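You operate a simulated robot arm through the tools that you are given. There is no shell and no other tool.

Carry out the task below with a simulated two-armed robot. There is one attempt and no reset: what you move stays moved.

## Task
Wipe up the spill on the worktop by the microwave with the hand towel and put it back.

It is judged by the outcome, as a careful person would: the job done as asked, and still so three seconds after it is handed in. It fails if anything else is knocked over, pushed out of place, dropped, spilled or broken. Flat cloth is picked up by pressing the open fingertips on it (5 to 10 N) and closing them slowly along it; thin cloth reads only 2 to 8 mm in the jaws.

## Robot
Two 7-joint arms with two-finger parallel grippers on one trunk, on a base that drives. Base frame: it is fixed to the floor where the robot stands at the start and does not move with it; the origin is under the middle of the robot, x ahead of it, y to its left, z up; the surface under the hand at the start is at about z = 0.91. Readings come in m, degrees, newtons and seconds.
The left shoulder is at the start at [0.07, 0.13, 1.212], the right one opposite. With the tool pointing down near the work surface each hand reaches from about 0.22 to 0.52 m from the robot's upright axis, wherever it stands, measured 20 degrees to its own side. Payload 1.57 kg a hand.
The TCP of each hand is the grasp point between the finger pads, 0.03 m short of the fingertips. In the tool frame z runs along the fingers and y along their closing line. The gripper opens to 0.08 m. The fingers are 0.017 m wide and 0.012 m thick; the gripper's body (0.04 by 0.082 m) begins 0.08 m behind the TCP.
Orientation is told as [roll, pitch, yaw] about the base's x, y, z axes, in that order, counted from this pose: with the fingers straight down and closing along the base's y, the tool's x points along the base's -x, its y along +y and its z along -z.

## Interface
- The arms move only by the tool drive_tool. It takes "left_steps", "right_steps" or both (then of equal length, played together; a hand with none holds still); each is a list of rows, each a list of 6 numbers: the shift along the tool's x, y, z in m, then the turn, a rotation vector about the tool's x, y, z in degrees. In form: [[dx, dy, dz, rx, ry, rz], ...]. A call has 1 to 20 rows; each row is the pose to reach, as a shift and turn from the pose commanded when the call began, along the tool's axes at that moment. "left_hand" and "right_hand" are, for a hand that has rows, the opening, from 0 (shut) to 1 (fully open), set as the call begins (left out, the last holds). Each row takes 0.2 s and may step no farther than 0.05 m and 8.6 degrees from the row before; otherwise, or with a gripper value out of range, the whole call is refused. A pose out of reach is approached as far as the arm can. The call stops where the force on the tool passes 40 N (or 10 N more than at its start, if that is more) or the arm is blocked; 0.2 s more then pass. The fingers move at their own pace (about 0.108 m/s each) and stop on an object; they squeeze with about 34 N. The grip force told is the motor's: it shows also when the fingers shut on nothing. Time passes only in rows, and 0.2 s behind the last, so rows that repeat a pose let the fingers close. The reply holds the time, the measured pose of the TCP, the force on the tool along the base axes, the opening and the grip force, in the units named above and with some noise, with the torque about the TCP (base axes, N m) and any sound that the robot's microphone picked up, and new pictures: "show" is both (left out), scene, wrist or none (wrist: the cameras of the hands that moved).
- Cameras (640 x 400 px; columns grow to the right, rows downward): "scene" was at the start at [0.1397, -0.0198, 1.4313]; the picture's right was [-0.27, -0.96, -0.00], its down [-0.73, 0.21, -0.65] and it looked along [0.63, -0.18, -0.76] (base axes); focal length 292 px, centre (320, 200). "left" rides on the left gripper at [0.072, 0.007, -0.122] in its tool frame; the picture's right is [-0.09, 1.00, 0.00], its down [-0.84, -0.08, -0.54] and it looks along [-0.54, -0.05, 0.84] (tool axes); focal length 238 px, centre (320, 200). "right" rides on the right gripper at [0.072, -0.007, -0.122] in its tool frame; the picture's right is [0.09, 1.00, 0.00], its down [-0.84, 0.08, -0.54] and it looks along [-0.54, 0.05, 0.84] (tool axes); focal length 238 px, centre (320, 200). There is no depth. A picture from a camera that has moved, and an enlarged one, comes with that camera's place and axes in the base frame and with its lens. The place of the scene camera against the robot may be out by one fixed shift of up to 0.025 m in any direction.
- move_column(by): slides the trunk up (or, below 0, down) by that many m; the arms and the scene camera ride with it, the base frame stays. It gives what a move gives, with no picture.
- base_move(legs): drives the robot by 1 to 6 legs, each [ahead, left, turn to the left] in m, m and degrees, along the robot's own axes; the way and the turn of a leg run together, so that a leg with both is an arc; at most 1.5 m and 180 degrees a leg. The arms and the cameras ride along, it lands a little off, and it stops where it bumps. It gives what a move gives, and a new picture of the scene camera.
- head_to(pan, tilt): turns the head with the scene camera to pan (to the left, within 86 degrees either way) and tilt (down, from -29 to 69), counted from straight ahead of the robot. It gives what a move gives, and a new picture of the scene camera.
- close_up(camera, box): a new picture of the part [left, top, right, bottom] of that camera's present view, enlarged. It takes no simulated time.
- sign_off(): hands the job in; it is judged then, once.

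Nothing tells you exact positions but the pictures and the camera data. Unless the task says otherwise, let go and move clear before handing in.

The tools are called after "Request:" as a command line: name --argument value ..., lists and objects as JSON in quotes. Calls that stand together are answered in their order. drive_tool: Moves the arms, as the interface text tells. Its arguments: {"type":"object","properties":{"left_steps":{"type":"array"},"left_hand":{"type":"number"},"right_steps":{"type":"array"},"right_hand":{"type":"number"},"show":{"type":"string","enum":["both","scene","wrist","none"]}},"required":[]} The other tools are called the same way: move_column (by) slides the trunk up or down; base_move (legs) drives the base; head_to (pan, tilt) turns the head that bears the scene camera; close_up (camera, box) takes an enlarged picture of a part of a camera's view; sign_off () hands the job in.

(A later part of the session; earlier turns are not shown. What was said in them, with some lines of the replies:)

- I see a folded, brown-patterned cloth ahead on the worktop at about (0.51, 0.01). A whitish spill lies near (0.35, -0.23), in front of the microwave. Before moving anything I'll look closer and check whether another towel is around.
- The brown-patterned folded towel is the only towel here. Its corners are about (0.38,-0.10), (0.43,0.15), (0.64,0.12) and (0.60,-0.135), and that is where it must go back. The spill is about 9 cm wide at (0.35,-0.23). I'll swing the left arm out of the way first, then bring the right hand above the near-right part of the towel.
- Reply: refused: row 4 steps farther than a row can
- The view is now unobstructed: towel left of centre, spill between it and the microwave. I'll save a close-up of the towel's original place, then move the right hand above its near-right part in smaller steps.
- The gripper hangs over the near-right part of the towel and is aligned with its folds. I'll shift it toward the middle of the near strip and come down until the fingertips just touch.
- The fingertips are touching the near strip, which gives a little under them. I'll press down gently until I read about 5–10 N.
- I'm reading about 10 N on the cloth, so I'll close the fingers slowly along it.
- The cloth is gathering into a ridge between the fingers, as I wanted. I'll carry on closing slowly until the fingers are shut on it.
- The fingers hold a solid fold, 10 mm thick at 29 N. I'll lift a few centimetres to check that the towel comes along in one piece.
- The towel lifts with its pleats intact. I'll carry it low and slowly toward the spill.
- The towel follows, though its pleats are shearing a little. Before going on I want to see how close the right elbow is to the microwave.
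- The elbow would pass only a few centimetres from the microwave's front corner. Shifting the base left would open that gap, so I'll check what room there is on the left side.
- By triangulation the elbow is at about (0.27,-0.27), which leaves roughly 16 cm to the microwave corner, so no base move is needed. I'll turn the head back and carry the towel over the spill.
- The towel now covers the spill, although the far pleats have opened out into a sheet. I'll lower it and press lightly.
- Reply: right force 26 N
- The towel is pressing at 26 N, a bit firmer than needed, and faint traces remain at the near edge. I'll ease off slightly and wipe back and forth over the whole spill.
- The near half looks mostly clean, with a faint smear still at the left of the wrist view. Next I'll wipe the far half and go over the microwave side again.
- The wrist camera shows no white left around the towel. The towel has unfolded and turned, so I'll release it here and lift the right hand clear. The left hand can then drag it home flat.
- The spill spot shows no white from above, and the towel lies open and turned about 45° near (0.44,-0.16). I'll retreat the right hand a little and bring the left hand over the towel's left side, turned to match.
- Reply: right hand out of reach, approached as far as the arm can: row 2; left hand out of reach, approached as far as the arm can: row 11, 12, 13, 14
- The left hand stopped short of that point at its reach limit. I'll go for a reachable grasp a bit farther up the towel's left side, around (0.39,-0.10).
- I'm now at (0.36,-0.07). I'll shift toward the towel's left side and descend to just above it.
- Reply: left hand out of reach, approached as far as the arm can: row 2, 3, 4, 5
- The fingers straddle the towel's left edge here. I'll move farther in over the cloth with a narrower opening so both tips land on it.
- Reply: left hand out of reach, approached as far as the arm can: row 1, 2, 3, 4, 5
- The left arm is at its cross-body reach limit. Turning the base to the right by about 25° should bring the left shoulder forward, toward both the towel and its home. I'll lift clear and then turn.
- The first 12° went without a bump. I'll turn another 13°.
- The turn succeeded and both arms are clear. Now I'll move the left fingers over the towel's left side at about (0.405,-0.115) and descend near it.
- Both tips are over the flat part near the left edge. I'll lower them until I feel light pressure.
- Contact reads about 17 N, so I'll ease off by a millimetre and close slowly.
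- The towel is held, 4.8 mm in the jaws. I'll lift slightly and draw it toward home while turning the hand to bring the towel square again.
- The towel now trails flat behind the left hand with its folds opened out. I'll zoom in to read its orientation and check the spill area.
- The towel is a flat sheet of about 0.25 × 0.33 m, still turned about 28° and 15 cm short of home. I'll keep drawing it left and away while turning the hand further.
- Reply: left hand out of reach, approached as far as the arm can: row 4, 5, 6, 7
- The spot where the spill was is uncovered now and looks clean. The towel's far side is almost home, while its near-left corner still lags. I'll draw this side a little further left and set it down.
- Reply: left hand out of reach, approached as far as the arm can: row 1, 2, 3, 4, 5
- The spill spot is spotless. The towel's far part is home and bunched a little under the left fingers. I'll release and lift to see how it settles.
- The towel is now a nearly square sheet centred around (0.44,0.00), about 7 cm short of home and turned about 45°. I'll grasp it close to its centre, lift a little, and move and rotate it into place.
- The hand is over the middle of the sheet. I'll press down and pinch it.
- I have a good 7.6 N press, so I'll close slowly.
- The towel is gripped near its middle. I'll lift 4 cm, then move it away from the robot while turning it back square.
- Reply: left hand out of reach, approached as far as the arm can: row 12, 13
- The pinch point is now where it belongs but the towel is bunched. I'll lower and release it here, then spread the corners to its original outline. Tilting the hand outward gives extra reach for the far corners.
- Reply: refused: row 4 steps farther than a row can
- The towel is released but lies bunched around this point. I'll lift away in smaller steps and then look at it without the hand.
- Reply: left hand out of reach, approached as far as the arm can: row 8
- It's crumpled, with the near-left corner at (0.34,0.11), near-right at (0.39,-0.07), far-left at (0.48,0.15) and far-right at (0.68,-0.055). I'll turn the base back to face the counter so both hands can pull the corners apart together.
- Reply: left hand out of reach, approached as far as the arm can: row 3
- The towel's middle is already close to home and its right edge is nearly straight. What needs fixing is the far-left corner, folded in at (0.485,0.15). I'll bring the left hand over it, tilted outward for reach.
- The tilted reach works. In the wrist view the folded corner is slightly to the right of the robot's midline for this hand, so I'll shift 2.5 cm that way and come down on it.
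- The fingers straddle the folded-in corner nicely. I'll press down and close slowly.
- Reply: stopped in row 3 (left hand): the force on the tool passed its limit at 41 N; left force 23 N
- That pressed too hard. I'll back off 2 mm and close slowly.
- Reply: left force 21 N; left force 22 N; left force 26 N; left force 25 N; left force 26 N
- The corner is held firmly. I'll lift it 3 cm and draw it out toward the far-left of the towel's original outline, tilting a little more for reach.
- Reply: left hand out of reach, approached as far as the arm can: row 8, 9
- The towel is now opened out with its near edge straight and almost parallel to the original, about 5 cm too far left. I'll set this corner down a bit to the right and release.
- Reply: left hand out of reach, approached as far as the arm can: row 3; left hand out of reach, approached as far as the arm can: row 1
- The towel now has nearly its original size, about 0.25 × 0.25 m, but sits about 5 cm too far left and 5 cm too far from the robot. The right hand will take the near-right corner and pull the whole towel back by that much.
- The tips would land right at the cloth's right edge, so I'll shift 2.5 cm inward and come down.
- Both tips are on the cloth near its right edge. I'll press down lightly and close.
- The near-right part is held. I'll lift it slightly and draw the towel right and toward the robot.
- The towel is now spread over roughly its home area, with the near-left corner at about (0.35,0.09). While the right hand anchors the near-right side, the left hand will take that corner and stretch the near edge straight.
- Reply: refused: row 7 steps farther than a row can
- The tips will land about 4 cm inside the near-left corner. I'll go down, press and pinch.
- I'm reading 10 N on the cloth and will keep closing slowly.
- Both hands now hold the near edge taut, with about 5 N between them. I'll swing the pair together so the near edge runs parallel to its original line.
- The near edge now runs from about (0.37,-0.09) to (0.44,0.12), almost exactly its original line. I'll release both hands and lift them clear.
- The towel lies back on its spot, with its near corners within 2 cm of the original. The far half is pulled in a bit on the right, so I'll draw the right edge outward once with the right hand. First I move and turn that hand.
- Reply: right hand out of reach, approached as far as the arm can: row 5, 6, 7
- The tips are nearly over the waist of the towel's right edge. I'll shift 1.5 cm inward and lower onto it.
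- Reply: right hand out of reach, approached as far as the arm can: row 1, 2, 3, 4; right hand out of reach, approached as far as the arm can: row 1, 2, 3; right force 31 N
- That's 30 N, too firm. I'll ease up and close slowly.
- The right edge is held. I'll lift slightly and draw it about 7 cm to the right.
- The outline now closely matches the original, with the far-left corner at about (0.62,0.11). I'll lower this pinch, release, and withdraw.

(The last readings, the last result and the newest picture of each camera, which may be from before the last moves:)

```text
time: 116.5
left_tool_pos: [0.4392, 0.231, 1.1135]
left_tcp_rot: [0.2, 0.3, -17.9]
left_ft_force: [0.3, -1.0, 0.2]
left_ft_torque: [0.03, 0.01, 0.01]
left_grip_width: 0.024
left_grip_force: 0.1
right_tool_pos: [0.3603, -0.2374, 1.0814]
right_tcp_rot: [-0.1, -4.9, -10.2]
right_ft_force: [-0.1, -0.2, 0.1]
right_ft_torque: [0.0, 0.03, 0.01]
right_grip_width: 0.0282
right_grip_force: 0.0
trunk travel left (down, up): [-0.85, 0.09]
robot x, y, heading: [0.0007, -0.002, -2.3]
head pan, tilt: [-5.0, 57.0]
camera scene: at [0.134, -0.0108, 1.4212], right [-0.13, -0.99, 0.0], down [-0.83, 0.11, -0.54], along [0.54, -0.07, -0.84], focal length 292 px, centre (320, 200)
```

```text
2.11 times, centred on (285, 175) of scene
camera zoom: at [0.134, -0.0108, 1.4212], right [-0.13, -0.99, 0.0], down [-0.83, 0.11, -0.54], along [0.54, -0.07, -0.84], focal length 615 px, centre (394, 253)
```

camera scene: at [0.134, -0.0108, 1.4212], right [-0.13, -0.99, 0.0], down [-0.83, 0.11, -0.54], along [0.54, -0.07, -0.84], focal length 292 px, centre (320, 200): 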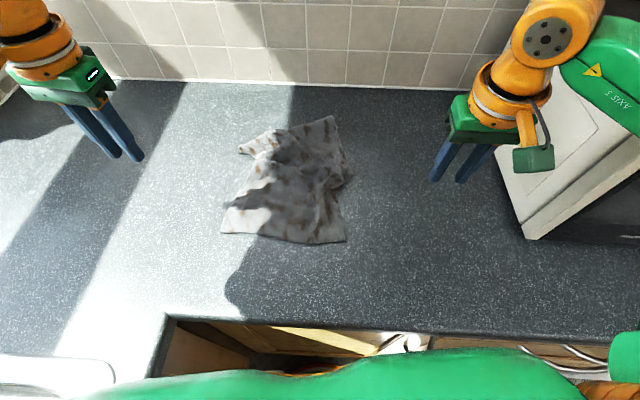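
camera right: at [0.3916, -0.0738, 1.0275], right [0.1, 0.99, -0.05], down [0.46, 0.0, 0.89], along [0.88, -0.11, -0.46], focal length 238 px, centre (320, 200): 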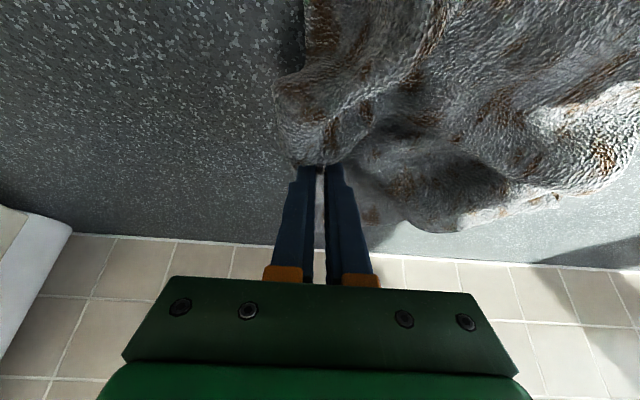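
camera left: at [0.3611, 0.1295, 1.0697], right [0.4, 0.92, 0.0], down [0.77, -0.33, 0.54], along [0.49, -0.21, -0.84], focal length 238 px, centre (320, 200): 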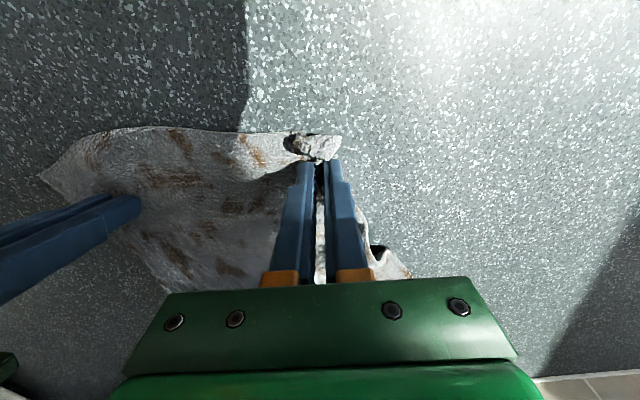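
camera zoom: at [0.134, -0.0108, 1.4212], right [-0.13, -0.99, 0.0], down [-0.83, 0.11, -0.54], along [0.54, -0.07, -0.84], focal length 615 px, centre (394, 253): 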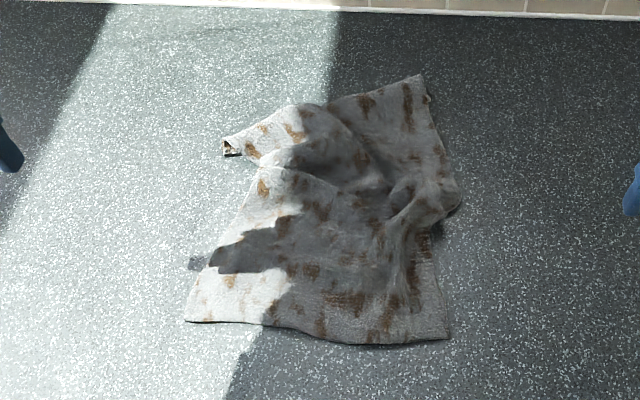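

The towel is back: its corners are within 2–3 cm of the original outline, apart from the far-right corner which reaches a bit further, and its centre is on the original spot. I'll pull both hands clear and do a last check of the cleaned area.

Request:
drive_tool --right_steps '[[0.03, 0.0, -0.02, 0, 0, 0], [0.06, 0.0, -0.04, 0, 0, 0], [0.08, -0.01, -0.06, 0, 0, 0]]' --show "none"

Request:
head_to --pan -20 --tilt 57

Request:
close_up --camera "scene" --box '[230, 170, 470, 320]'

Request:
close_up --camera "right" --box '[150, 0, 500, 220]'

```text
time: 117.3
left_tool_pos: [0.4381, 0.2314, 1.1152]
left_tcp_rot: [0.0, 0.3, -18.0]
left_ft_force: [-0.7, -0.2, -0.4]
left_ft_torque: [0.01, -0.02, 0.02]
left_grip_width: 0.024
left_grip_force: 0.1
right_tool_pos: [0.2751, -0.2274, 1.1335]
right_tcp_rot: [0.0, -5.1, -10.2]
right_ft_force: [-1.1, 0.4, -0.3]
right_ft_torque: [-0.01, -0.01, -0.05]
right_grip_width: 0.0281
right_grip_force: 0.0
trunk travel left (down, up): [-0.85, 0.09]
robot x, y, heading: [0.0012, -0.0, -2.2]
head pan, tilt: [-5.0, 57.0]
```

```text
time: 118.1
left_tool_pos: [0.4389, 0.2314, 1.1147]
left_tcp_rot: [0.1, 0.4, -17.9]
left_ft_force: [0.4, -0.5, 0.0]
left_ft_torque: [0.0, 0.03, 0.0]
left_grip_width: 0.024
left_grip_force: 0.2
right_tool_pos: [0.2773, -0.2278, 1.1341]
right_tcp_rot: [0.0, -4.9, -10.2]
right_ft_force: [-0.4, 0.0, -0.3]
right_ft_torque: [-0.01, 0.02, -0.02]
right_grip_width: 0.0282
right_grip_force: 0.0
trunk travel left (down, up): [-0.85, 0.09]
robot x, y, heading: [-0.003, 0.0015, -2.3]
head pan, tilt: [-20.0, 57.0]
camera scene: at [0.1298, -0.027, 1.4212], right [-0.38, -0.93, 0.0], down [-0.78, 0.32, -0.54], along [0.5, -0.21, -0.84], focal length 292 px, centre (320, 200)
```

scene: 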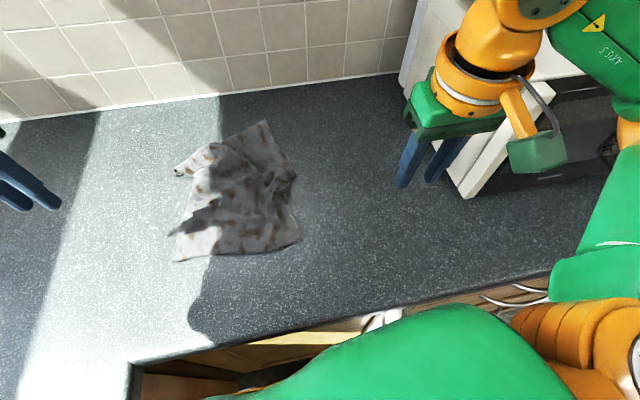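

```text
2.67 times, centred on (350, 245) of scene
camera zoom: at [0.1298, -0.027, 1.4212], right [-0.38, -0.93, 0.0], down [-0.78, 0.32, -0.54], along [0.5, -0.21, -0.84], focal length 779 px, centre (240, 80)
```

zoom: 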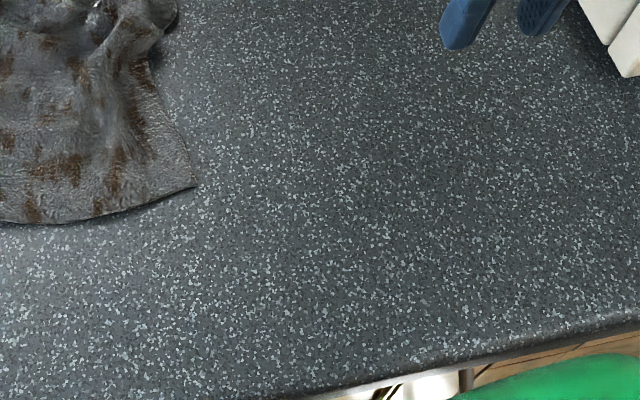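

```text
1.82 times, centred on (325, 110) of right
camera zoom: at [0.1935, -0.2206, 1.2488], right [0.09, 1.0, -0.01], down [0.79, -0.06, 0.61], along [0.61, -0.06, -0.79], focal length 433 px, centre (311, 364)
```

zoom: 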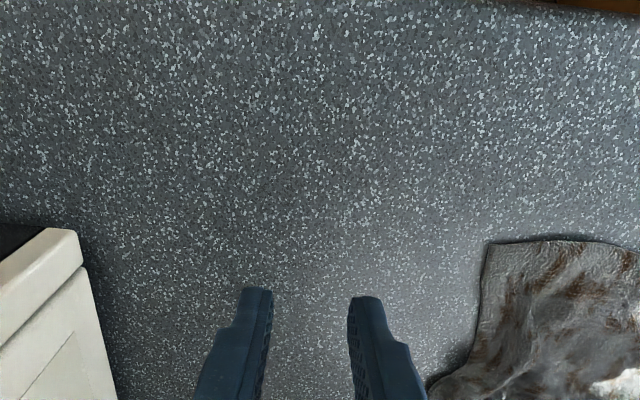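

The worktop by the microwave is clean, the towel lies back on its spot, both hands are clear and nothing else was disturbed. I'm handing the job in.

Request:
sign_off

```text
The job is handed in.
```

I wiped up the spill by the microwave with the hand towel. The worktop there looks clean in the last close-ups from the scene and right-hand cameras.

The towel is back on its original spot, though not folded as it was:
- **Position:** By my estimates from the camera pictures, its centre is within about 2 cm of where it started. Three corners are within about 2 to 3 cm of the original outline, and the far-right corner reaches about 10 cm further back.
- **Folds:** Its neat pleats came undone while I carried and wiped with it. It is spread out and slightly rumpled.

I saw nothing else knocked, moved or spilled. I turned the base to reach the far corners, and it ended about 2° off its starting heading. Both hands let go and are clear of the towel.
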